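You operate a simulated robot arm through the tools that you are given. There is no shell and no other tool.

Carry out the task below with a simulated robot arm. There is one attempt and no reset: what you move stays moved.

Task
Scrub the syrup stain off the bench with the green pad and soap, then rinse it with the jug.
Fine: put pad and jug back; close the soap drawer. Set down upright: green jug. Where these are worked on the way, their far stop is far enough and under half their travel is too little: soap drawer. What is to be rubbed or washed off counts as gone when no trace of it is left.

Only the result counts: the job must be done as asked and must still hold three seconds after the hand-in. Knocking over, shifting, dropping, spilling or breaking anything else fails it.

Robot
A 6-joint arm with a fingered hand, fixed in place. Base frame: the origin is on the floor under the middle of its stand, x ahead of it, y to its left, z up; the work surface is at about z = 805. Lengths are in mm, angles in degrees, forces in N, time in s.
With the tool pointing down near the work surface it reaches from about 180 to 900 mm from the base axis. Its first joint turns from -166.0 to 166.0 degrees. Payload 5 kg.
The TCP is the grasp point between the finger pads, 37 mm short of the fingertips. In the tool frame z runs along the fingers and y along their closing line. The gripper opens to 124 mm; its body begins 43 mm behind the TCP. The gripper is a hand of 3 fingers: y runs from the thumb to the fingers, the wrist lies at [-21, -125, -215] in the tool frame, and closing takes about 1.5 s.
Orientation is that of the tool frame in the base frame, as a unit quaternion [x, y, z, w]. With the fingers straight down and the wrist toward the robot, the tool's x, y and z point along [0, 1, 0], [1, 0, 0] and [0, 0, -1] of the base frame.

Tools
- The arm moves only by the tool step_arm. Its argument "commands" is a list that holds one entry, the list of rows, each a list of 6 numbers: the shift along the tool's x, y, z in units of 250 mm (1.0 is 250 mm), then the turn, a rotation vector about the tool's x, y, z in units of 45 degrees (1.0 is 45 degrees). In form: [[[x, y, z, wx, wy, wz], ...]]. A call has 1 to 20 rows; each row is the pose to reach, as a shift and turn from the pose commanded when the call began, along the tool's axes at that moment. "claw" is the finger opening in mm, from 0 to 124, set as the call begins (left out, the last holds). A call with a number of a shift or a turn outside -1 to 1 is refused whole. A row lasts 0.2 s, in which the tool goes at most 50 mm and 8.6 degrees; a call with a longer step from one row to the next is refused whole, and so is a gripper value outside its range. Where a pose cannot be reached the arm comes as near as it can. A force on the tool above 50 N (or 10 N above the force at the start of the call, whichever is more), or a blocked arm, ends the call early, and 0.2 s more pass. Each finger travels about 72 mm/s and halts on what it meets, pressing with about 24 N; the grip force reading is that of the motor and also rises with nothing between the fingers. The clock runs only during rows and for 0.2 s after the last one: add rows that repeat a pose to give the fingers time. The reply holds the time, the measured pose of the TCP, the force on the tool along the base axes, the opening and the grip force, in the units named above and with some noise, with the torque about the TCP (base axes, N m) and any sound that the robot's microphone picked up, and new pictures: "pictures" is both (left out), scene, wrist or none.
- Cameras (640 x 400 px; columns grow to the right, rows downward): "scene" is fixed at [218.4, 494.7, 1576.1]; the picture's right is [-0.75, -0.66, 0.00], its down [-0.34, 0.39, -0.86] and it looks along [0.56, -0.65, -0.51] (base axes); focal length 328 px, centre (320, 200). "wrist" rides on the gripper at [72, -104, -154] in the tool frame; the picture's right is [-0.83, 0.26, -0.49], its down [-0.51, -0.72, 0.47] and it looks along [-0.23, 0.64, 0.73] (tool axes); focal length 243 px, centre (320, 200). There is no depth. A picture from a camera that has moved, and an enlarged one, comes with that camera's place and axes in the base frame and with its lens. The place of the scene camera against the robot may be out by one fixed shift of up to 18 mm in any direction.
- set_fingers(index, middle, thumb_bend, thumb_turn): sets how far each is bent, from 0 (flat) to 1 (curled in); at 0.3 the hand is open as for a grip, at 0.7 the pads meet at the TCP. One left out holds its place. A second passes; each finger stops where it meets its share of the squeeze, and holds until it gets a number again. A gripper value or a shape takes the hand back. It gives what a move gives, with no picture; readings hold the bend of each and the force on the fingers (four entries, about 0 where the hand has none), thumb and palm. thumb_turn goes from beside the hand (0) to across from the fingers (1), as for a grip.
- hand_shape(shape): the hand has 3 fingers and takes this shape, open, in about a second: jaw (thumb against the fingers, like two jaws); tri (thumb and two fingers); tip (a fingertip pinch); poke (one finger out to press); point (the index stretched); flat (the hand flat); cup (the hand cupped); fist (a fist). The gripper value then closes the fingers along that shape, each until it touches; the sizes above hold for jaw. It gives what a move gives, with no picture.
- inspect(camera, box): a new picture of the part [left, top, right, bottom] of that camera's present view, enlarged. It takes no simulated time.
- finish_job(): hands the job in; it is judged then, once.

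Nothing tells you positions but the pictures and the camera data. Unless the task says otherwise, let go and move clear before handing in.

The tools are called after "Call:" by a JSON object that holds its "fn" and its "kwargs". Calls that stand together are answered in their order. step_arm: Moves the arm, as the interface text tells. Its arguments: {"type":"object","properties":{"commands":{"type":"array"},"claw":{"type":"number"},"pictures":{"type":"string","enum":["both","scene","wrist","none"]}},"required":["commands"]} The other tools are called the same way: hand_shape (shape) gives the hand a shape; set_fingers (index, middle, thumb_bend, thumb_turn) moves the fingers one by one; inspect (camera, box) takes an enlarged picture of a part of a camera's view; finish_job () hands the job in.

At the start:

```text
t: 0.0
tool_pos: [676.4, -310.9, 1158.7]
tool_rot: [0.707, 0.707, 0.0, 0.0]
force: [0.2, 0.5, 0.1]
wrist_torque: [-0.05, -0.01, 0.02]
gripper_width: 123.6
grasp_force: 0.2
shape: jaw
bend: [0.3, 0.3, 0.3, 0.98]
finger forces: [0.0, 0.0, 0.1, 0.0, 0.0, 0.0]
```

scene: 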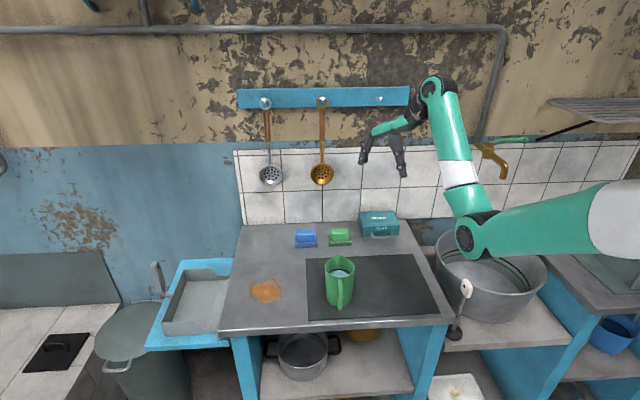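
wrist: 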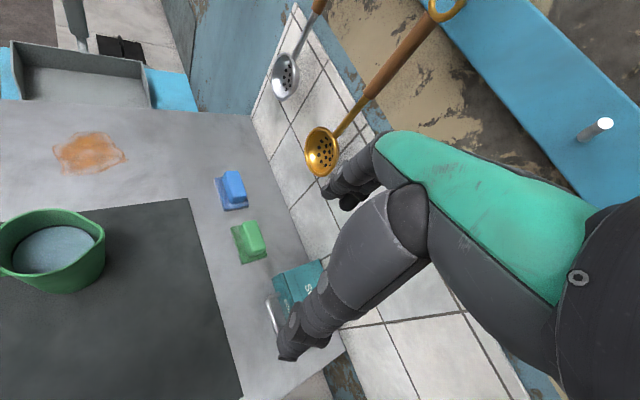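

I see a bench with an orange-brown syrup stain, a green jug with water on a dark mat, a blue and a green pad near the back wall, and a teal soap box (drawer) at the back. I'll look closer before moving.

Call:
{"fn": "inspect", "kwargs": {"camera": "scene", "box": [280, 190, 440, 290]}}

Call:
{"fn": "inspect", "kwargs": {"camera": "scene", "box": [150, 220, 310, 320]}}

Call:
{"fn": "inspect", "kwargs": {"camera": "wrist", "box": [190, 150, 370, 360]}}

Call:
{"fn": "inspect", "kwargs": {"camera": "scene", "box": [280, 240, 400, 320]}}

```text
4.00 times, centred on (360, 240) of scene
camera zoom: at [218.4, 494.7, 1576.1], right [-0.75, -0.66, 0.0], down [-0.34, 0.39, -0.86], along [0.56, -0.65, -0.51], focal length 1312 px, centre (160, 40)
```

zoom: 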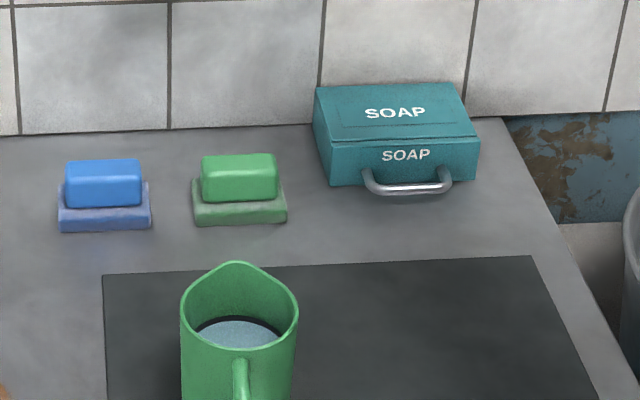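

```text
4.00 times, centred on (230, 270) of scene
camera zoom: at [218.4, 494.7, 1576.1], right [-0.75, -0.66, 0.0], down [-0.34, 0.39, -0.86], along [0.56, -0.65, -0.51], focal length 1312 px, centre (680, -80)
```

zoom: 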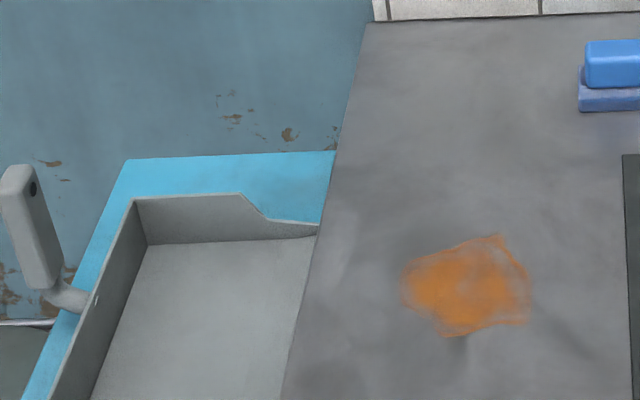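

```text
1.90 times, centred on (280, 255) of wrist
camera zoom: at [571.8, -239.1, 1312.7], right [0.26, -0.83, 0.49], down [-0.72, -0.51, -0.47], along [0.64, -0.23, -0.73], focal length 462 px, centre (396, 95)
```

zoom: 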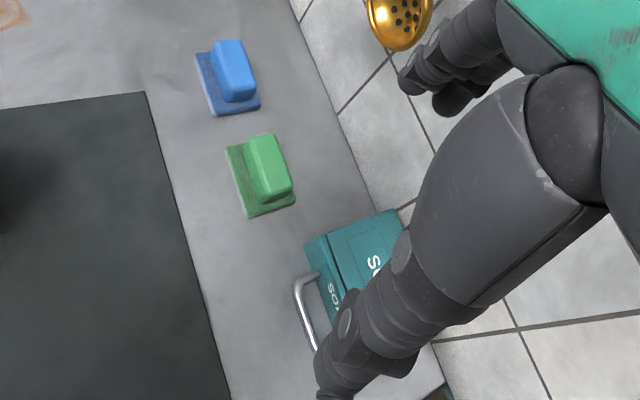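

```text
5.00 times, centred on (340, 280) of scene
camera zoom: at [218.4, 494.7, 1576.1], right [-0.75, -0.66, 0.0], down [-0.34, 0.39, -0.86], along [0.56, -0.65, -0.51], focal length 1640 px, centre (220, -200)
```

zoom: 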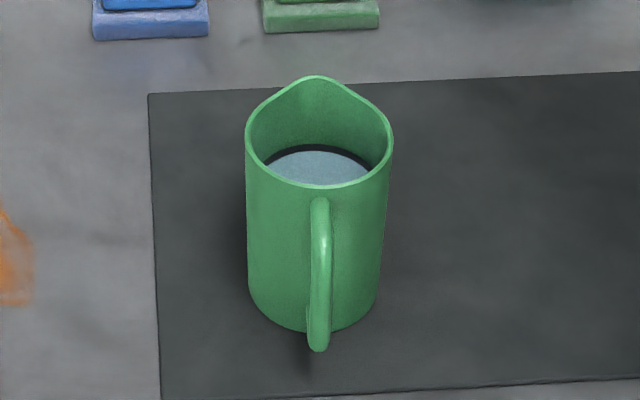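

The bench appears turned about 45° to the base frame, so I'll square the hand to it. Then I'll move to a high viewpoint and get accurate positions from the wrist camera.

Call:
{"fn": "step_arm", "kwargs": {"commands": [[[0.14, -0.03, 0, 0, 0, 0.143], [0.28, -0.06, 0, 0, 0, 0.286], [0.42, -0.09, 0, 0, 0, 0.429], [0.56, -0.12, 0, 0, 0, 0.571], [0.7, -0.15, 0, 0, 0, 0.714], [0.84, -0.18, 0, 0, 0, 0.857], [0.98, -0.21, 0, 0, 0, 1.0], [0.98, -0.21, 0, 0, 0, 1.0]]]}}

```text
t: 1.8
tool_pos: [640.2, -73.4, 1129.7]
tool_rot: [0.924, 0.383, 0.002, 0.002]
force: [-0.1, -0.6, -0.6]
wrist_torque: [0.01, 0.01, -0.03]
gripper_width: 123.8
grasp_force: 0.0
shape: jaw
bend: [0.3, 0.3, 0.3, 0.98]
finger forces: [0.1, 0.1, 0.1, 0.1, 0.0, 0.0]
out of reach, approached as far as the arm can: row 6, 7, 8
camera wrist: at [617.0, 51.4, 1283.1], right [-0.4, -0.77, 0.49], down [-0.87, 0.15, -0.48], along [0.29, -0.62, -0.73], focal length 243 px, centre (320, 200)
```

scene: 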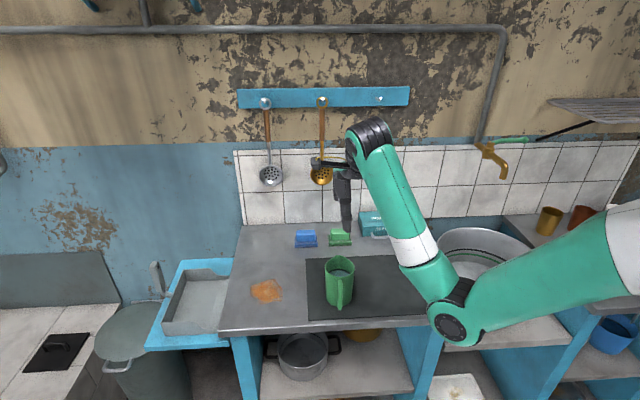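
wrist: 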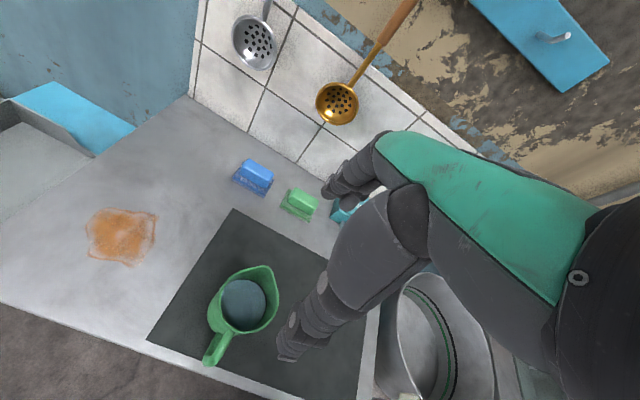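

Call:
{"fn": "inspect", "kwargs": {"camera": "wrist", "box": [200, 140, 360, 240]}}

Call:
{"fn": "inspect", "kwargs": {"camera": "wrist", "box": [180, 250, 320, 390]}}

Call:
{"fn": "inspect", "kwargs": {"camera": "wrist", "box": [60, 180, 200, 280]}}

Call:
{"fn": "inspect", "kwargs": {"camera": "scene", "box": [330, 195, 430, 255]}}

```text
4.00 times, centred on (280, 190) of wrist
camera zoom: at [617.0, 51.4, 1283.1], right [-0.4, -0.77, 0.49], down [-0.87, 0.15, -0.48], along [0.29, -0.62, -0.73], focal length 970 px, centre (480, 240)
```

zoom: 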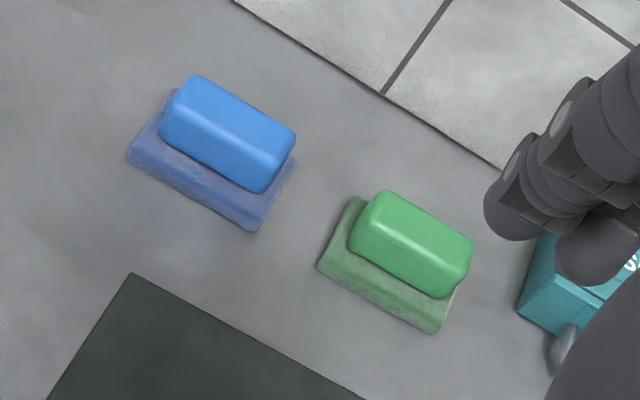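

```text
2.86 times, centred on (250, 320) of wrist
camera zoom: at [617.0, 51.4, 1283.1], right [-0.4, -0.77, 0.49], down [-0.87, 0.15, -0.48], along [0.29, -0.62, -0.73], focal length 693 px, centre (520, -143)
```

zoom: 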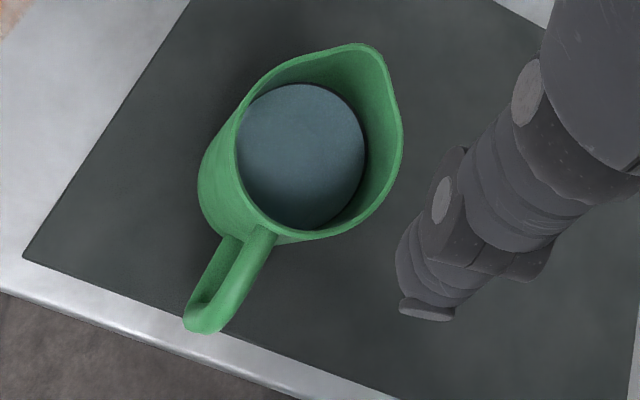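

```text
4.00 times, centred on (130, 230) of wrist
camera zoom: at [617.0, 51.4, 1283.1], right [-0.4, -0.77, 0.49], down [-0.87, 0.15, -0.48], along [0.29, -0.62, -0.73], focal length 970 px, centre (1080, 80)
```

zoom: 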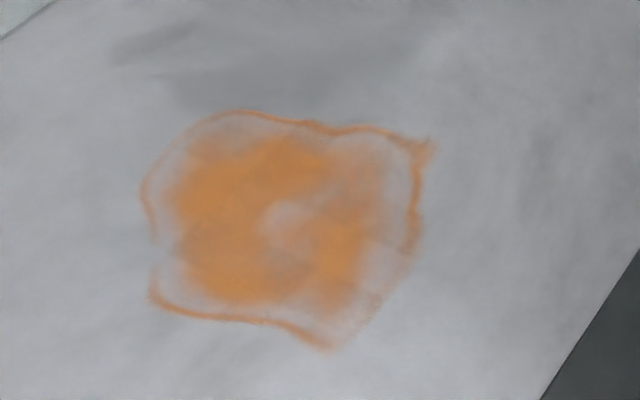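

```text
6.40 times, centred on (380, 225) of scene
camera zoom: at [218.4, 494.7, 1576.1], right [-0.75, -0.66, 0.0], down [-0.34, 0.39, -0.86], along [0.56, -0.65, -0.51], focal length 2099 px, centre (-64, 40)
```

zoom: 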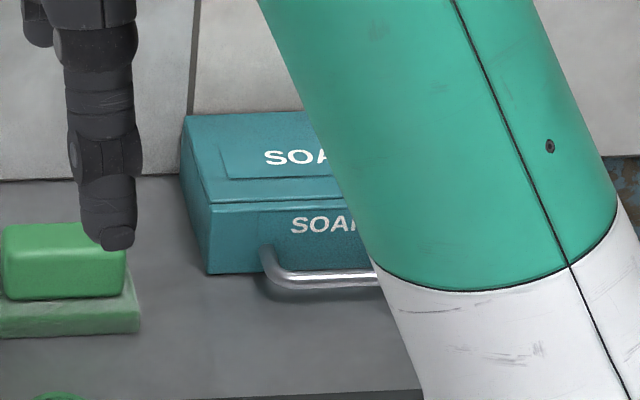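

From the wrist view I place the green pad at bench frame u≈368, v≈761 (u runs along the bench to the left, v away from the robot). The jug is at about (408, 486) and the stain at about (636, 534). Next I'll move over to look at the soap box and its handle up close.

Call:
{"fn": "step_arm", "kwargs": {"commands": [[[-0.1, 0.1, 0.07, 0, 0, 0], [-0.2, 0.2, 0.14, 0, 0, 0], [-0.3, 0.3, 0.2, 0, 0, 0], [-0.4, 0.4, 0.26, 0, 0, 0], [-0.5, 0.5, 0.33, 0, 0, 0], [-0.6, 0.6, 0.4, 0, 0, 0], [-0.7, 0.7, 0.46, 0, 0, 0], [-0.8, 0.8, 0.52, 0, 0, 0], [-0.9, 0.85, 0.52, 0, 0, 0], [-1.0, 0.88, 0.52, 0, 0, 0], [-1.0, 0.88, 0.52, 0, 0, 0]]]}}

```text
t: 4.2
tool_pos: [619.9, -405.6, 999.9]
tool_rot: [0.924, 0.383, 0.001, 0.0]
force: [-0.2, -0.2, -0.2]
wrist_torque: [0.01, 0.02, 0.03]
gripper_width: 123.5
grasp_force: 0.0
shape: jaw
bend: [0.3, 0.3, 0.3, 0.98]
finger forces: [0.0, 0.0, 0.0, 0.0, 0.0, 0.0]
camera wrist: at [596.9, -280.5, 1153.6], right [-0.4, -0.77, 0.49], down [-0.87, 0.15, -0.47], along [0.29, -0.62, -0.73], focal length 243 px, centre (320, 200)
```

scene: 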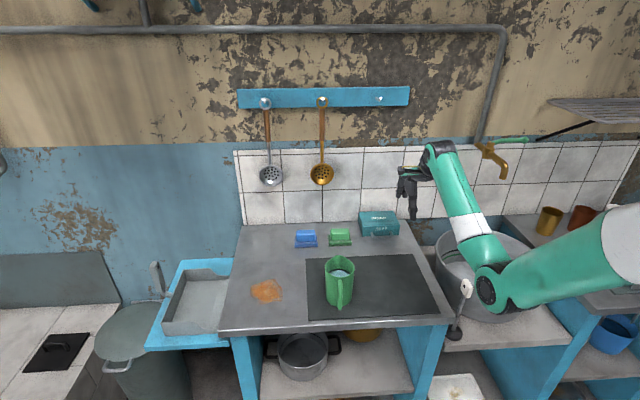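
wrist: 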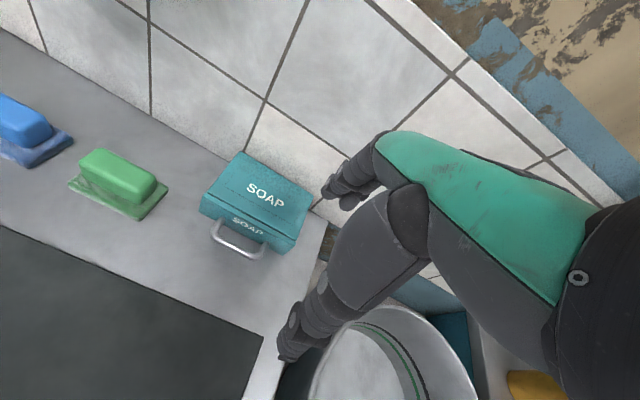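

Call:
{"fn": "inspect", "kwargs": {"camera": "wrist", "box": [190, 145, 330, 275]}}

Call:
{"fn": "inspect", "kwargs": {"camera": "wrist", "box": [50, 130, 190, 230]}}

Call:
{"fn": "inspect", "kwargs": {"camera": "scene", "box": [350, 200, 410, 250]}}

```text
3.08 times, centred on (260, 210) of wrist
camera zoom: at [596.9, -280.5, 1153.6], right [-0.4, -0.77, 0.49], down [-0.87, 0.15, -0.47], along [0.29, -0.62, -0.73], focal length 746 px, centre (505, 169)
```

zoom: 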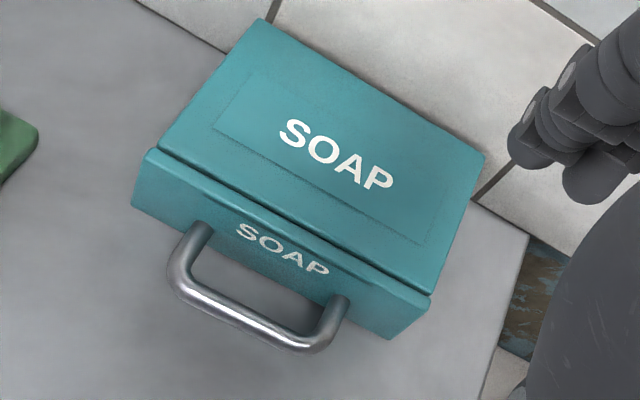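

```text
4.00 times, centred on (120, 180) of wrist
camera zoom: at [596.9, -280.5, 1153.6], right [-0.4, -0.77, 0.49], down [-0.87, 0.15, -0.47], along [0.29, -0.62, -0.73], focal length 970 px, centre (1120, 280)
```

zoom: 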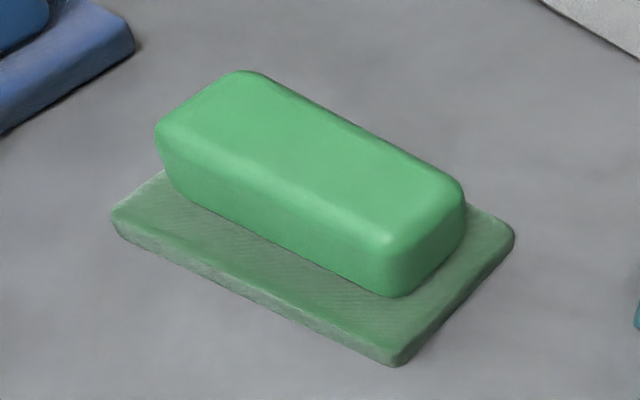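

```text
8.00 times, centred on (380, 225) of scene
camera zoom: at [218.4, 494.7, 1576.1], right [-0.75, -0.66, 0.0], down [-0.34, 0.39, -0.86], along [0.56, -0.65, -0.51], focal length 2623 px, centre (-160, 0)
```

zoom: 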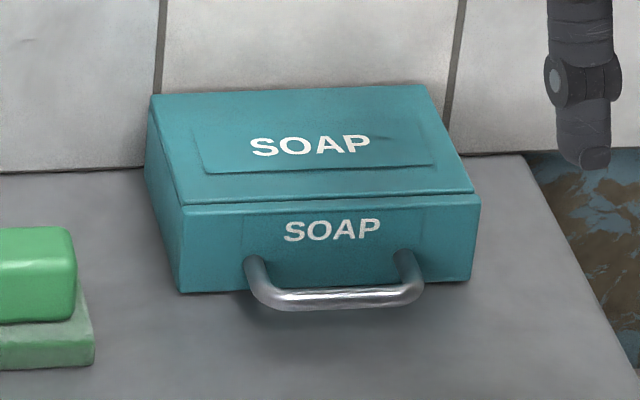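

The soap box is at u≈139–279 with its front at v≈787. Its U-handle bar is at v≈756, z≈824, about 72 mm wide, with a gap of roughly 26 mm behind it. I'll close the hand in free air to see how the fingers look when narrow, so I can decide how to hook the handle.

Call:
{"fn": "step_arm", "kwargs": {"commands": [[[0, 0, 0, 0, 0, 0], [0, 0, 0, 0, 0, 0], [0, 0, 0, 0, 0, 0], [0, 0, 0, 0, 0, 0], [0, 0, 0, 0, 0, 0], [0, 0, 0, 0, 0, 0], [0, 0, 0, 0, 0, 0], [0, 0, 0, 0, 0, 0]]], "claw": 20}}

Call:
{"fn": "inspect", "kwargs": {"camera": "scene", "box": [380, 140, 460, 230]}}

Call:
{"fn": "inspect", "kwargs": {"camera": "wrist", "box": [240, 100, 460, 380]}}

```text
t: 6.0
tool_pos: [620.4, -405.2, 999.5]
tool_rot: [0.924, 0.383, 0.0, 0.0]
force: [-0.4, -0.4, -0.6]
wrist_torque: [0.02, 0.01, 0.0]
gripper_width: 20.4
grasp_force: 0.1
shape: jaw
bend: [0.73, 0.61, 0.74, 1.0]
finger forces: [0.1, 0.0, 0.0, 0.0, 0.0, 0.0]
camera wrist: at [597.0, -280.3, 1153.6], right [-0.4, -0.77, 0.49], down [-0.87, 0.15, -0.47], along [0.29, -0.62, -0.73], focal length 243 px, centre (320, 200)
```

scene: 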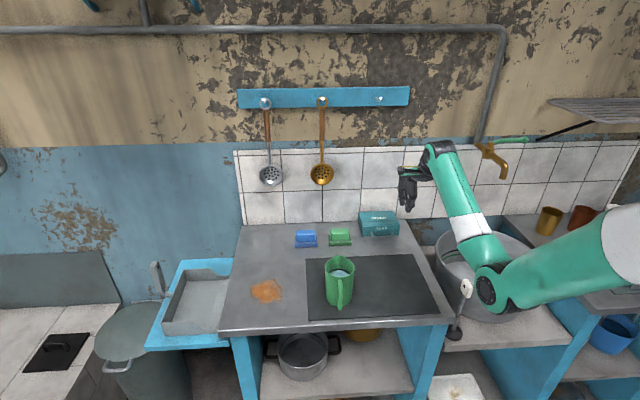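
wrist: 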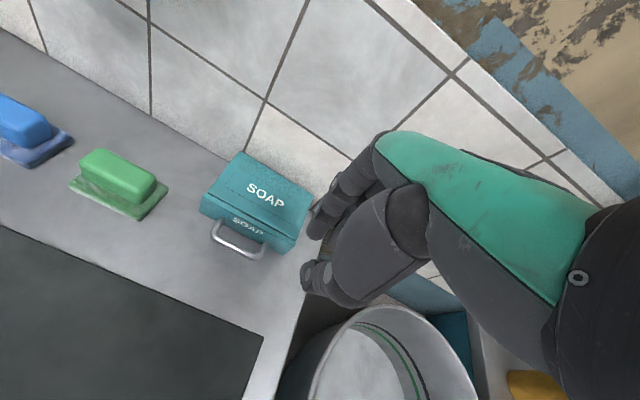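

```text
4.44 times, centred on (420, 185) of scene
camera zoom: at [218.4, 494.7, 1576.1], right [-0.75, -0.66, 0.0], down [-0.34, 0.39, -0.86], along [0.56, -0.65, -0.51], focal length 1458 px, centre (-124, 267)
```

zoom: 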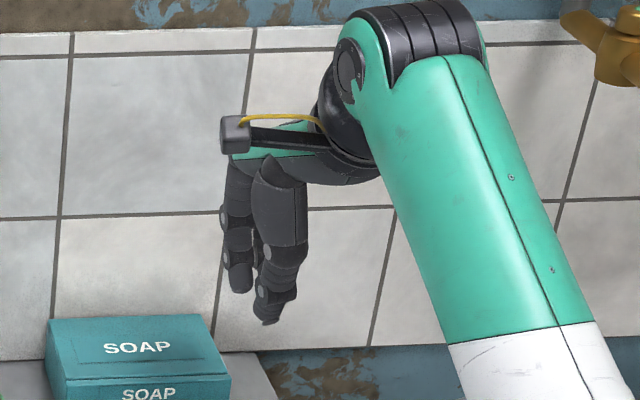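

```text
1.43 times, centred on (350, 240) of wrist
camera zoom: at [597.0, -280.3, 1153.6], right [-0.4, -0.77, 0.49], down [-0.87, 0.15, -0.47], along [0.29, -0.62, -0.73], focal length 347 px, centre (277, 143)
```

zoom: 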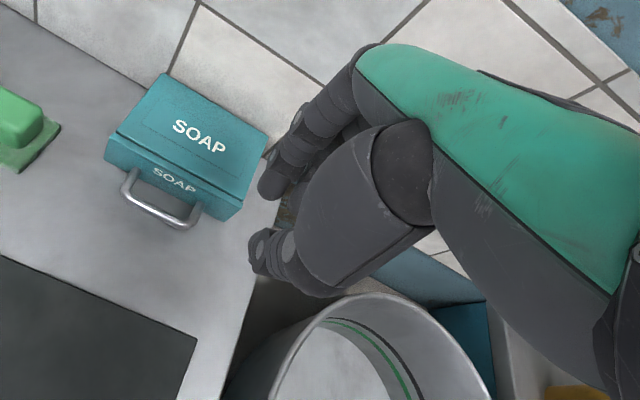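

Call:
{"fn": "step_arm", "kwargs": {"commands": [[[0, 0, 0, 0, 0, 0], [0, 0, 0, 0, 0, 0], [0, 0, 0, 0, 0, 0], [0, 0, 0, 0, 0, 0], [0, 0, 0, 0, 0, 0], [0, 0, 0, 0, 0, 0], [0, 0, 0, 0, 0, 0], [0, 0, 0, 0, 0, 0]]], "claw": 124, "pictures": "none"}}

Call:
{"fn": "inspect", "kwargs": {"camera": "scene", "box": [380, 140, 460, 230]}}

Call:
{"fn": "inspect", "kwargs": {"camera": "wrist", "box": [260, 120, 460, 370]}}

```text
t: 7.8
tool_pos: [619.9, -405.1, 999.7]
tool_rot: [0.924, 0.382, 0.0, 0.0]
force: [0.0, -1.2, -0.7]
wrist_torque: [-0.01, -0.01, 0.02]
gripper_width: 123.4
grasp_force: 0.0
shape: jaw
bend: [0.3, 0.3, 0.3, 0.98]
finger forces: [0.0, 0.0, 0.1, 0.0, 0.1, 0.0]
```

```text
4.44 times, centred on (420, 185) of scene
camera zoom: at [218.4, 494.7, 1576.1], right [-0.75, -0.66, 0.0], down [-0.34, 0.39, -0.86], along [0.56, -0.65, -0.51], focal length 1458 px, centre (-124, 267)
```

zoom: 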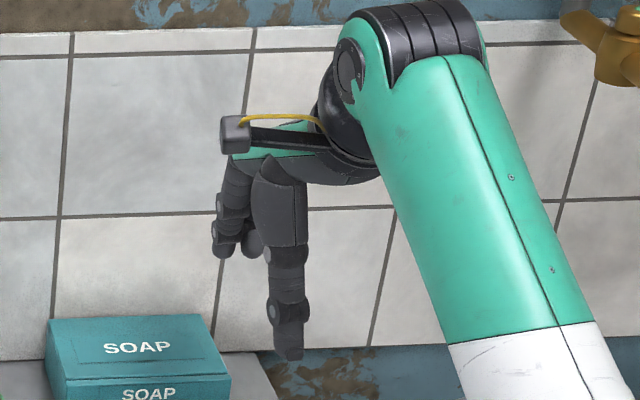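

```text
1.60 times, centred on (360, 245) of wrist
camera zoom: at [597.0, -280.3, 1153.6], right [-0.4, -0.77, 0.49], down [-0.87, 0.15, -0.47], along [0.29, -0.62, -0.73], focal length 388 px, centre (256, 128)
```

zoom: 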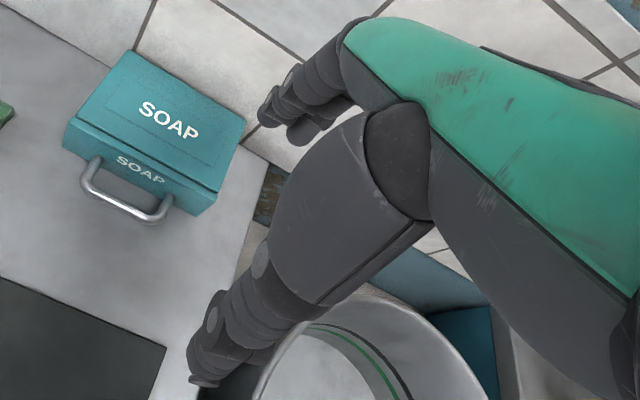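

The open fingers hang straight down about 72 mm beyond the TCP, so a single straight finger can go into the handle gap. I'll curl the middle finger away and check which finger stays straight.

Call:
{"fn": "set_fingers", "kwargs": {"index": 0.3, "middle": 0.8}}

Call:
{"fn": "inspect", "kwargs": {"camera": "wrist", "box": [260, 120, 460, 370]}}

Call:
{"fn": "inspect", "kwargs": {"camera": "scene", "box": [380, 140, 460, 230]}}

```text
t: 8.8
tool_pos: [620.2, -405.1, 1000.1]
tool_rot: [0.924, 0.383, 0.0, 0.0]
force: [-0.2, 0.0, 0.2]
wrist_torque: [0.01, 0.02, -0.01]
gripper_width: 128.2
grasp_force: 0.1
shape: fingers
bend: [0.3, 0.8, 0.3, 0.98]
finger forces: [0.0, 0.1, 0.1, 0.0, 0.0, 0.0]
```

```text
1.60 times, centred on (360, 245) of wrist
camera zoom: at [597.0, -280.3, 1153.6], right [-0.4, -0.77, 0.49], down [-0.87, 0.15, -0.47], along [0.29, -0.62, -0.73], focal length 388 px, centre (256, 128)
```

zoom: 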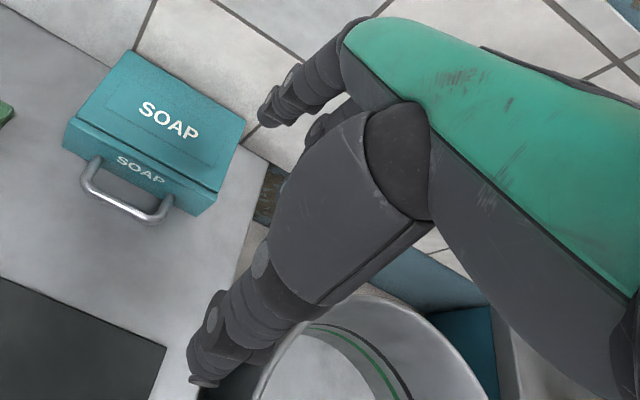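

```text
4.44 times, centred on (420, 185) of scene
camera zoom: at [218.4, 494.7, 1576.1], right [-0.75, -0.66, 0.0], down [-0.34, 0.39, -0.86], along [0.56, -0.65, -0.51], focal length 1458 px, centre (-124, 267)
```

zoom: 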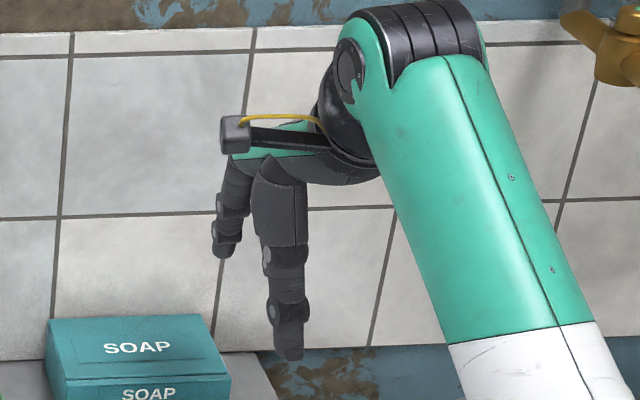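

Call:
{"fn": "step_arm", "kwargs": {"commands": [[[0.1, -0.092, 0.08, 0, 0, 0], [0.2, -0.092, 0.16, 0, 0, 0], [0.2, -0.092, 0.24, 0, 0, 0], [0.2, -0.092, 0.34, 0, 0, 0], [0.2, -0.092, 0.34, 0, 0, 0]]]}}

Call:
{"fn": "inspect", "kwargs": {"camera": "wrist", "box": [200, 130, 360, 260]}}

Call:
{"fn": "inspect", "kwargs": {"camera": "scene", "box": [340, 180, 440, 250]}}

```text
t: 10.0
tool_pos: [639.5, -355.0, 915.0]
tool_rot: [0.924, 0.383, 0.0, -0.001]
force: [-0.7, -0.3, -0.8]
wrist_torque: [0.04, 0.02, 0.01]
gripper_width: 128.8
grasp_force: 0.1
shape: fingers
bend: [0.3, 0.8, 0.3, 0.98]
finger forces: [0.0, 0.0, 0.0, 0.0, 0.1, 0.0]
camera wrist: at [617.5, -229.9, 1068.0], right [-0.4, -0.77, 0.49], down [-0.87, 0.15, -0.47], along [0.29, -0.62, -0.73], focal length 243 px, centre (320, 200)
```

scene: 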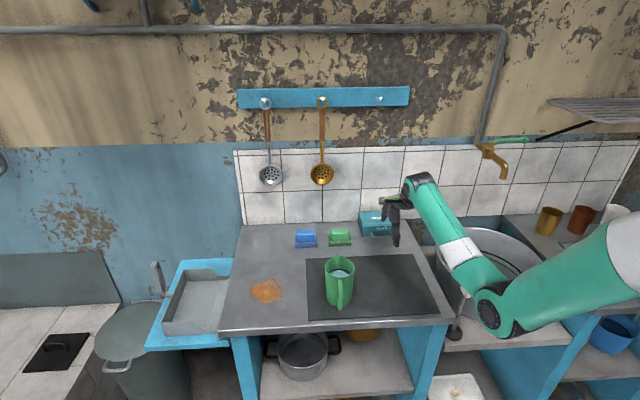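
wrist: 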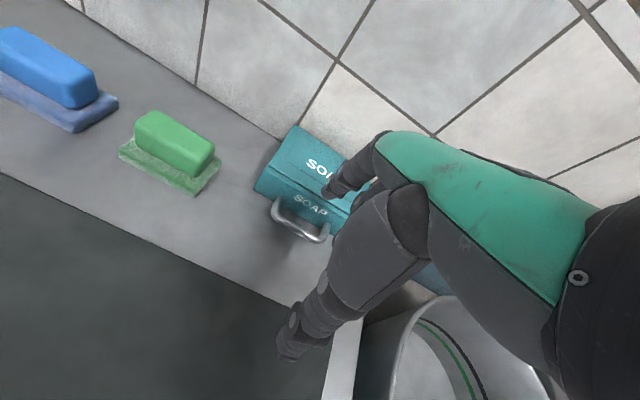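

```text
3.08 times, centred on (280, 195) of wrist
camera zoom: at [617.5, -229.9, 1068.0], right [-0.4, -0.77, 0.49], down [-0.87, 0.15, -0.47], along [0.29, -0.62, -0.73], focal length 746 px, centre (443, 215)
```

zoom: 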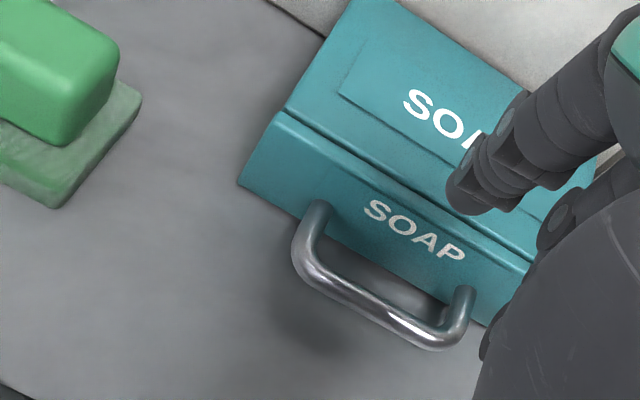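

```text
5.71 times, centred on (390, 215) of scene
camera zoom: at [218.4, 494.7, 1576.1], right [-0.75, -0.66, 0.0], down [-0.34, 0.39, -0.86], along [0.56, -0.65, -0.51], focal length 1874 px, centre (-80, 114)
```

zoom: 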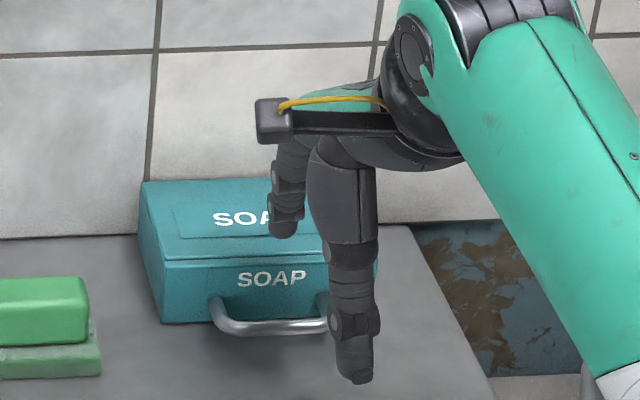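

The index tip is at about (207, 775) with z≈878, just above the gap between the bar and the drawer front. I'll lower it into the gap gently.

Call:
{"fn": "step_arm", "kwargs": {"commands": [[[0.005, -0.006, 0.05, 0, 0, 0], [0.005, -0.006, 0.1, 0, 0, 0], [0.005, -0.006, 0.14, 0, 0, 0], [0.005, -0.006, 0.18, 0, 0, 0], [0.005, -0.006, 0.22, 0, 0, 0], [0.005, -0.006, 0.258, 0, 0, 0], [0.005, -0.006, 0.258, 0, 0, 0]]]}}

Call:
{"fn": "inspect", "kwargs": {"camera": "wrist", "box": [240, 130, 400, 260]}}

Call:
{"fn": "inspect", "kwargs": {"camera": "scene", "box": [340, 180, 440, 250]}}

```text
t: 11.6
tool_pos: [638.7, -353.1, 850.2]
tool_rot: [0.924, 0.382, 0.0, 0.0]
force: [0.2, 0.3, 0.0]
wrist_torque: [-0.01, -0.02, 0.03]
gripper_width: 128.4
grasp_force: 0.0
shape: fingers
bend: [0.3, 0.8, 0.3, 0.98]
finger forces: [0.0, 0.0, 0.0, 0.1, 0.1, 0.0]
camera wrist: at [616.2, -228.3, 1003.7], right [-0.4, -0.77, 0.49], down [-0.87, 0.15, -0.47], along [0.29, -0.62, -0.73], focal length 243 px, centre (320, 200)
```

scene: 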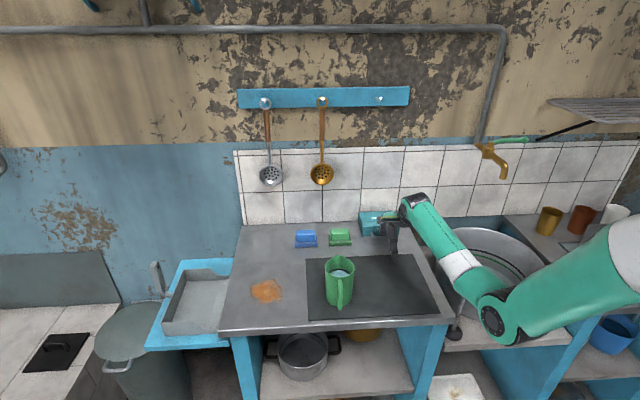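
wrist: 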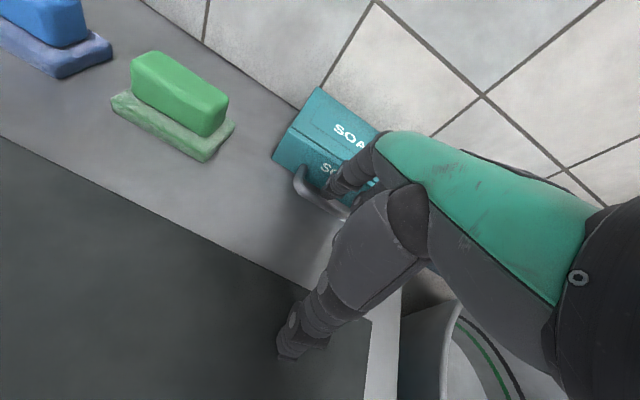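

```text
3.08 times, centred on (320, 195) of wrist
camera zoom: at [616.2, -228.3, 1003.7], right [-0.4, -0.77, 0.49], down [-0.87, 0.15, -0.47], along [0.29, -0.62, -0.73], focal length 746 px, centre (320, 215)
```

zoom: 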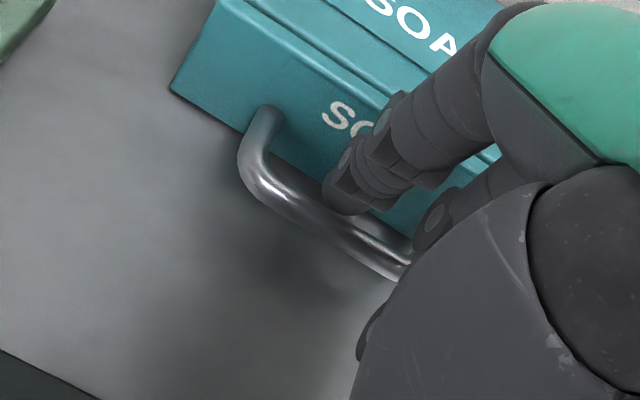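

```text
5.71 times, centred on (390, 215) of scene
camera zoom: at [218.4, 494.7, 1576.1], right [-0.75, -0.66, 0.0], down [-0.34, 0.39, -0.86], along [0.56, -0.65, -0.51], focal length 1874 px, centre (-80, 114)
```

zoom: 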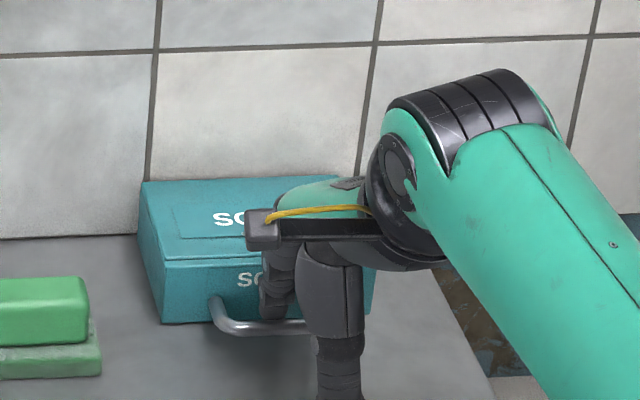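

The finger is in the gap with no contact force. Now I'll pull the drawer toward the front, slowly.

Call:
{"fn": "step_arm", "kwargs": {"commands": [[[0, -0.04, 0, 0, 0, 0], [0, -0.08, 0, 0, 0, 0], [0, -0.12, 0, 0, 0, 0], [0, -0.16, 0, 0, 0, 0], [0, -0.2, 0, 0, 0, 0], [0, -0.2, 0, 0, 0, 0]]]}}

Call:
{"fn": "inspect", "kwargs": {"camera": "wrist", "box": [240, 100, 400, 260]}}

Call:
{"fn": "inspect", "kwargs": {"camera": "scene", "box": [340, 180, 440, 250]}}

```text
t: 13.0
tool_pos: [602.1, -317.7, 851.1]
tool_rot: [0.924, 0.383, -0.001, 0.0]
force: [1.9, -0.9, 1.0]
wrist_torque: [-0.05, -0.04, 0.0]
gripper_width: 130.7
grasp_force: 0.9
shape: fingers
bend: [0.29, 0.8, 0.3, 0.98]
finger forces: [1.4, 0.0, 0.0, 0.1, 0.0, 0.1]
camera wrist: at [580.4, -192.4, 1005.0], right [-0.4, -0.77, 0.49], down [-0.87, 0.15, -0.47], along [0.29, -0.62, -0.73], focal length 243 px, centre (320, 200)
```

scene: 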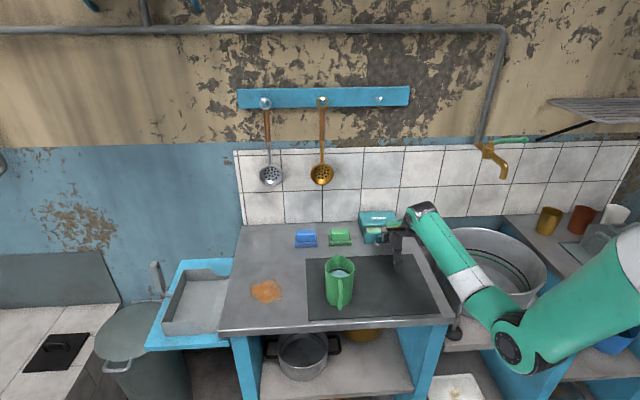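
wrist: 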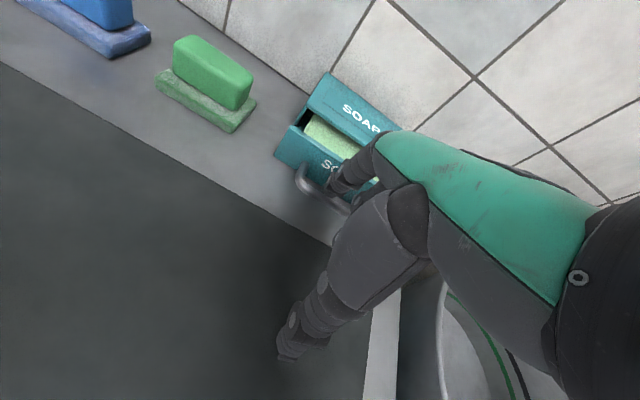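

```text
2.50 times, centred on (320, 180) of wrist
camera zoom: at [580.4, -192.4, 1005.0], right [-0.4, -0.77, 0.49], down [-0.87, 0.15, -0.47], along [0.29, -0.62, -0.73], focal length 606 px, centre (320, 250)
```

zoom: 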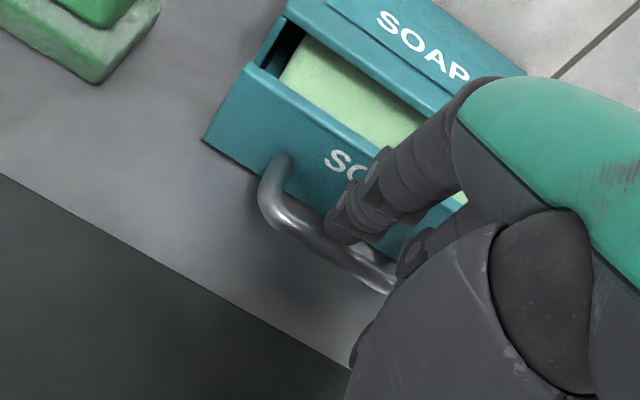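

```text
5.71 times, centred on (390, 215) of scene
camera zoom: at [218.4, 494.7, 1576.1], right [-0.75, -0.66, 0.0], down [-0.34, 0.39, -0.86], along [0.56, -0.65, -0.51], focal length 1874 px, centre (-80, 114)
```

zoom: 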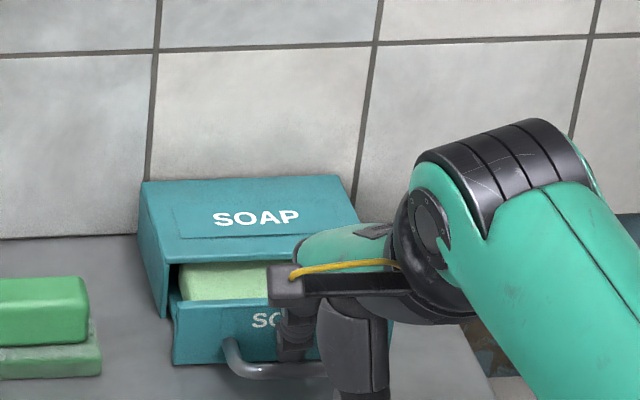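

The drawer slides easily (about 2 N) and there's a soap slab inside. I'll keep pulling toward its far stop.

Call:
{"fn": "step_arm", "kwargs": {"commands": [[[0, -0.03, 0, 0, 0, 0], [0, -0.06, 0, 0, 0, 0], [0, -0.09, 0, 0, 0, 0], [0, -0.12, 0, 0, 0, 0], [0, -0.15, 0, 0, 0, 0], [0, -0.18, 0, 0, 0, 0], [0, -0.2, 0, 0, 0, 0], [0, -0.2, 0, 0, 0, 0]]]}}

Call:
{"fn": "inspect", "kwargs": {"camera": "wrist", "box": [240, 80, 400, 260]}}

Call:
{"fn": "inspect", "kwargs": {"camera": "scene", "box": [340, 180, 440, 250]}}

```text
t: 14.8
tool_pos: [568.5, -283.0, 850.1]
tool_rot: [0.924, 0.382, 0.0, 0.0]
force: [6.3, -7.6, 8.4]
wrist_torque: [-0.61, -0.7, -0.11]
gripper_width: 141.1
grasp_force: 5.9
shape: fingers
bend: [0.25, 0.8, 0.3, 0.98]
finger forces: [11.5, 0.0, 0.0, 0.0, 0.1, 0.0]
camera wrist: at [546.3, -157.7, 1004.7], right [-0.4, -0.77, 0.49], down [-0.87, 0.15, -0.47], along [0.29, -0.62, -0.73], focal length 243 px, centre (320, 200)
```

scene: 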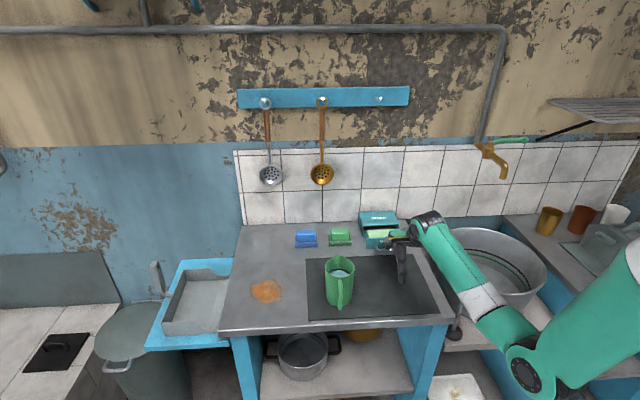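
wrist: 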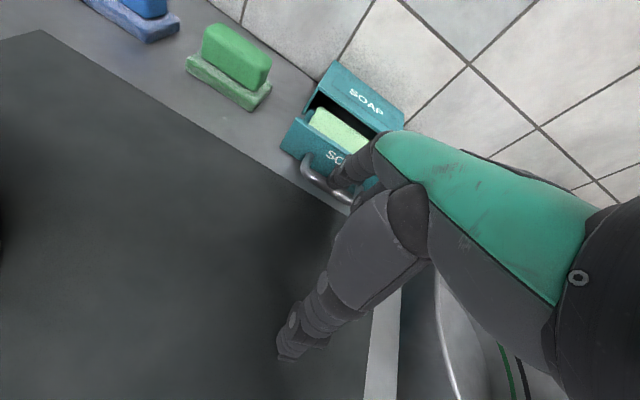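

```text
2.22 times, centred on (320, 170) of wrist
camera zoom: at [546.3, -157.7, 1004.7], right [-0.4, -0.77, 0.49], down [-0.87, 0.15, -0.47], along [0.29, -0.62, -0.73], focal length 539 px, centre (320, 267)
```

zoom: 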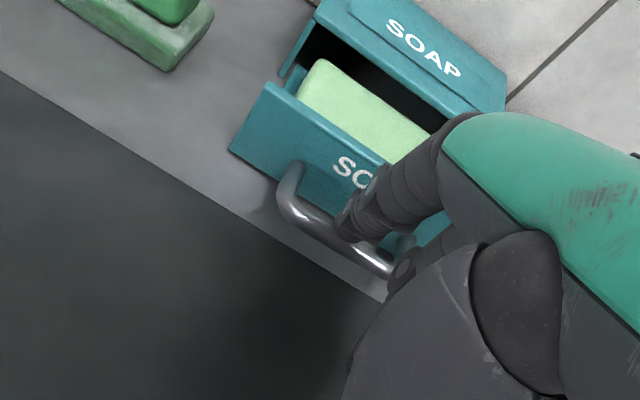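

```text
5.71 times, centred on (390, 215) of scene
camera zoom: at [218.4, 494.7, 1576.1], right [-0.75, -0.66, 0.0], down [-0.34, 0.39, -0.86], along [0.56, -0.65, -0.51], focal length 1874 px, centre (-80, 114)
```

zoom: 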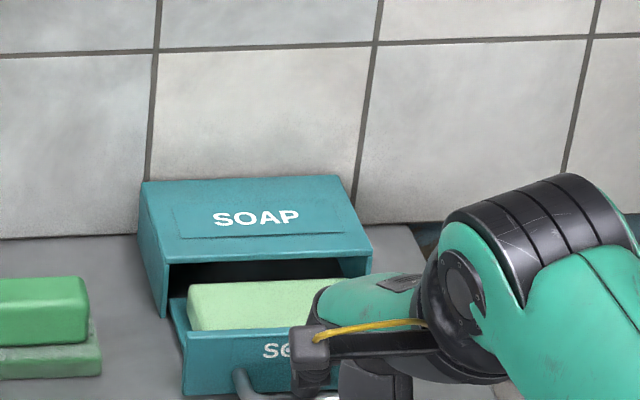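

The drawer hit its stop at about 80 mm open, with the front now at v≈707. I'll release the tension, lift the finger out, and look at the soap.

Call:
{"fn": "step_arm", "kwargs": {"commands": [[[0, 0.03, 0, 0, 0, 0], [0, 0.06, 0, 0, 0, 0], [0, 0.06, 0, 0, 0, 0]]], "pictures": "none"}}

```text
t: 15.6
tool_pos: [578.7, -292.4, 849.8]
tool_rot: [0.924, 0.382, 0.0, -0.001]
force: [1.9, -1.1, 2.7]
wrist_torque: [-0.17, -0.2, -0.03]
gripper_width: 133.5
grasp_force: 1.6
shape: fingers
bend: [0.28, 0.8, 0.3, 0.98]
finger forces: [4.0, 0.1, 0.0, 0.1, 0.1, 0.1]
```

Call:
{"fn": "step_arm", "kwargs": {"commands": [[[0, 0.022, 0, 0, 0, 0], [0, 0.022, 0, 0, 0, 0]]], "pictures": "none"}}

```text
t: 16.2
tool_pos: [584.3, -297.9, 850.1]
tool_rot: [0.924, 0.383, 0.0, 0.0]
force: [0.4, -0.6, 0.2]
wrist_torque: [0.01, 0.0, 0.02]
gripper_width: 129.7
grasp_force: 0.2
shape: fingers
bend: [0.3, 0.8, 0.3, 0.98]
finger forces: [0.4, 0.0, 0.0, 0.0, 0.0, 0.0]
```

Call:
{"fn": "step_arm", "kwargs": {"commands": [[[0, 0, -0.06, 0, 0, 0], [0, 0, -0.14, 0, 0, 0], [0, 0, -0.26, 0, 0, 0], [0, 0, -0.4, 0, 0, 0], [0, 0, -0.52, 0, 0, 0], [0, -0.04, -0.6, 0, 0, 0], [0, -0.08, -0.6, 0, 0, 0]]], "claw": 124}}

Call:
{"fn": "inspect", "kwargs": {"camera": "wrist", "box": [180, 60, 340, 200]}}

Call:
{"fn": "inspect", "kwargs": {"camera": "scene", "box": [340, 190, 420, 250]}}

```text
t: 17.8
tool_pos: [570.8, -281.1, 1000.7]
tool_rot: [0.924, 0.383, 0.0, 0.0]
force: [0.8, 0.4, 0.0]
wrist_torque: [-0.02, 0.0, 0.03]
gripper_width: 124.1
grasp_force: 0.0
shape: jaw
bend: [0.3, 0.3, 0.3, 0.98]
finger forces: [0.0, 0.0, 0.0, 0.0, 0.0, 0.1]
camera wrist: at [546.9, -156.7, 1154.5], right [-0.4, -0.77, 0.49], down [-0.87, 0.15, -0.47], along [0.29, -0.62, -0.73], focal length 243 px, centre (320, 200)
```

scene: 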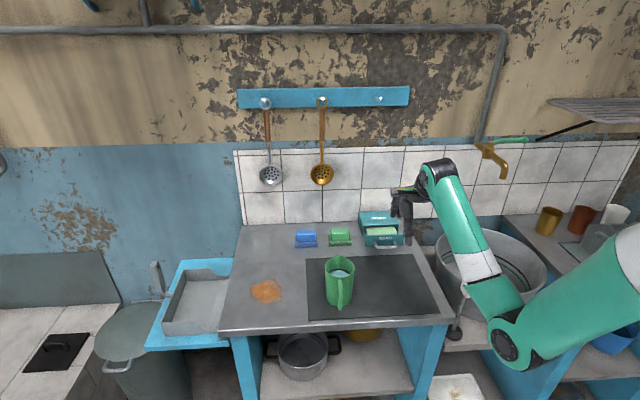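
wrist: 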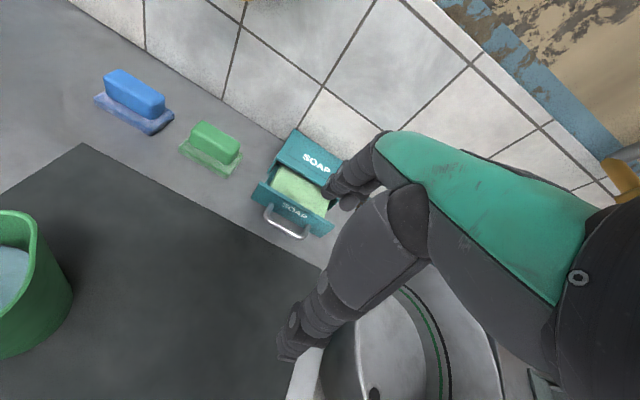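

```text
2.86 times, centred on (260, 130) of wrist
camera zoom: at [546.9, -156.7, 1154.5], right [-0.4, -0.77, 0.49], down [-0.87, 0.15, -0.47], along [0.29, -0.62, -0.73], focal length 693 px, centre (491, 400)
```

zoom: 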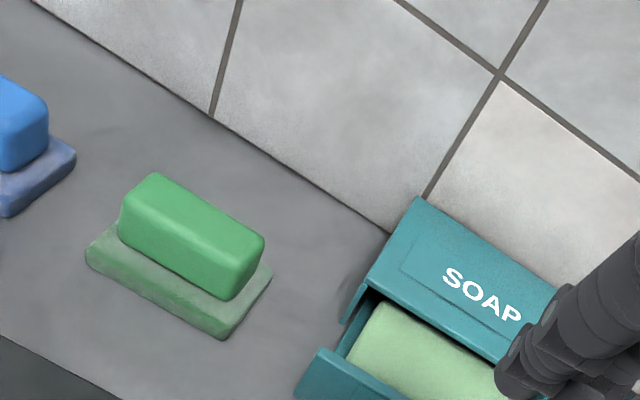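

```text
6.67 times, centred on (380, 220) of scene
camera zoom: at [218.4, 494.7, 1576.1], right [-0.75, -0.66, 0.0], down [-0.34, 0.39, -0.86], along [0.56, -0.65, -0.51], focal length 2186 px, centre (-80, 67)
```

zoom: 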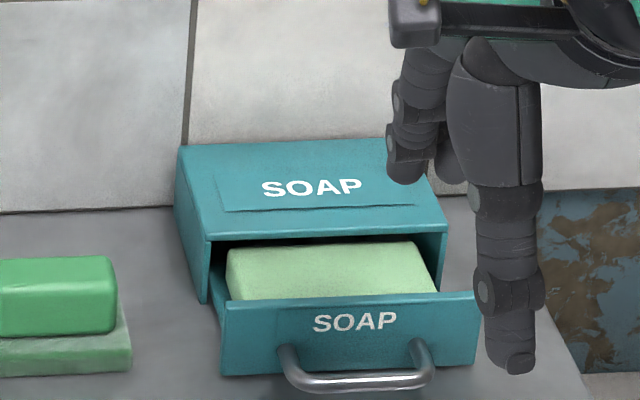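

Call:
{"fn": "inspect", "kwargs": {"camera": "wrist", "box": [230, 120, 350, 250]}}

```text
3.08 times, centred on (290, 185) of wrist
camera zoom: at [546.9, -156.7, 1154.5], right [-0.4, -0.77, 0.49], down [-0.87, 0.15, -0.47], along [0.29, -0.62, -0.73], focal length 746 px, centre (412, 246)
```

zoom: 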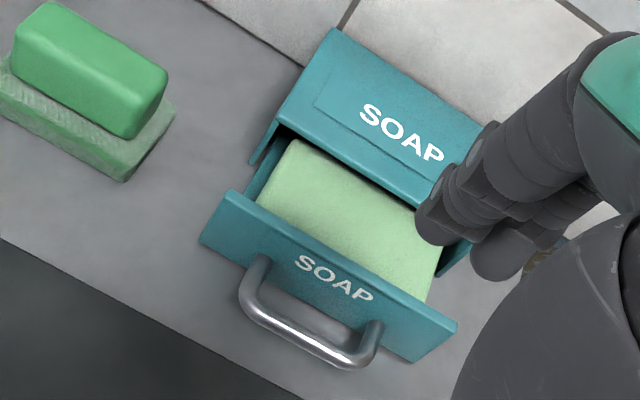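

The drawer drifted back to about 60 mm open when I backed the finger off. I want it fully open for dipping, so I'll go back in and pull it out again, releasing more gently.

Call:
{"fn": "set_fingers", "kwargs": {"index": 0.3, "middle": 0.8}}

Call:
{"fn": "step_arm", "kwargs": {"commands": [[[-0.011, 0.08, 0.12, 0, 0, 0], [-0.011, 0.157, 0.24, 0, 0, 0], [-0.011, 0.157, 0.34, 0, 0, 0], [-0.011, 0.157, 0.34, 0, 0, 0]]]}}

Call:
{"fn": "inspect", "kwargs": {"camera": "wrist", "box": [200, 130, 360, 260]}}

```text
t: 18.8
tool_pos: [568.9, -281.8, 1001.0]
tool_rot: [0.924, 0.383, 0.0, 0.0]
force: [0.7, -0.5, 0.4]
wrist_torque: [0.0, -0.01, -0.04]
gripper_width: 128.7
grasp_force: 0.1
shape: fingers
bend: [0.3, 0.8, 0.3, 0.98]
finger forces: [0.0, 0.0, 0.1, 0.0, 0.0, 0.1]
```

```text
t: 19.8
tool_pos: [594.2, -314.1, 913.9]
tool_rot: [0.924, 0.382, 0.0, 0.0]
force: [-0.2, 0.6, -1.4]
wrist_torque: [-0.04, 0.01, -0.01]
gripper_width: 128.9
grasp_force: 0.1
shape: fingers
bend: [0.3, 0.8, 0.3, 0.98]
finger forces: [0.0, 0.0, 0.0, 0.0, 0.1, 0.0]
camera wrist: at [571.9, -189.4, 1067.9], right [-0.4, -0.77, 0.49], down [-0.87, 0.15, -0.47], along [0.29, -0.62, -0.73], focal length 243 px, centre (320, 200)
```

scene: 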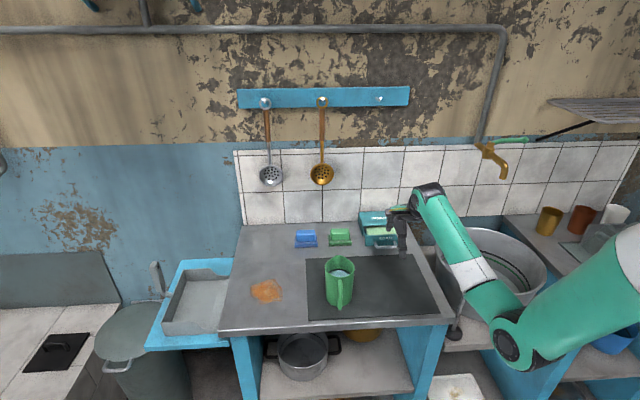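
wrist: 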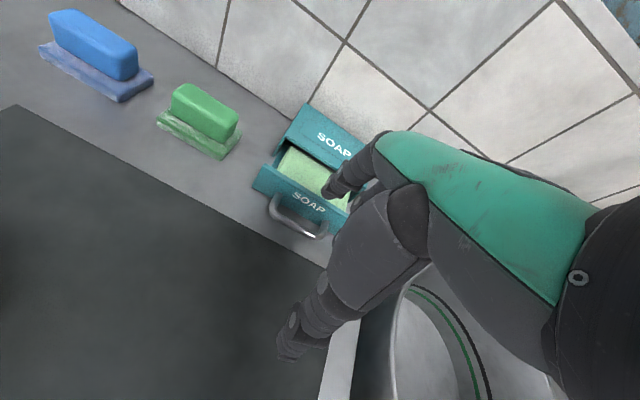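

```text
3.08 times, centred on (280, 195) of wrist
camera zoom: at [571.9, -189.4, 1067.9], right [-0.4, -0.77, 0.49], down [-0.87, 0.15, -0.47], along [0.29, -0.62, -0.73], focal length 746 px, centre (443, 215)
```

zoom: 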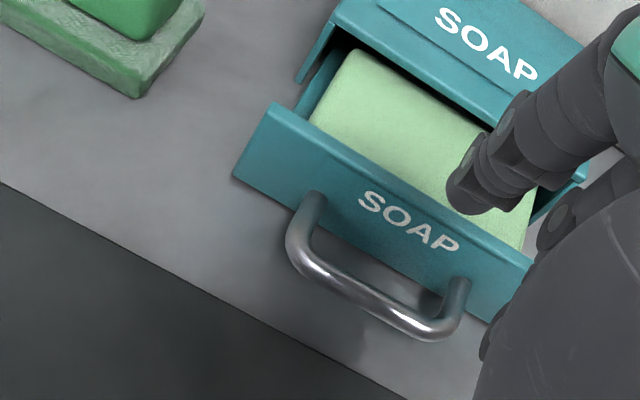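

Call:
{"fn": "step_arm", "kwargs": {"commands": [[[0.01, -0.004, 0.05, 0, 0, 0], [0.015, -0.004, 0.1, 0, 0, 0], [0.015, -0.004, 0.14, 0, 0, 0], [0.015, -0.004, 0.18, 0, 0, 0], [0.015, -0.004, 0.22, 0, 0, 0], [0.015, -0.004, 0.252, 0, 0, 0], [0.015, -0.004, 0.252, 0, 0, 0]]], "pictures": "none"}}

```text
t: 21.4
tool_pos: [596.4, -308.9, 851.7]
tool_rot: [0.924, 0.383, -0.001, 0.0]
force: [-0.6, -0.6, -0.3]
wrist_torque: [0.02, 0.0, 0.01]
gripper_width: 129.0
grasp_force: 0.1
shape: fingers
bend: [0.3, 0.8, 0.3, 0.98]
finger forces: [0.0, 0.1, 0.0, 0.0, 0.0, 0.0]
```

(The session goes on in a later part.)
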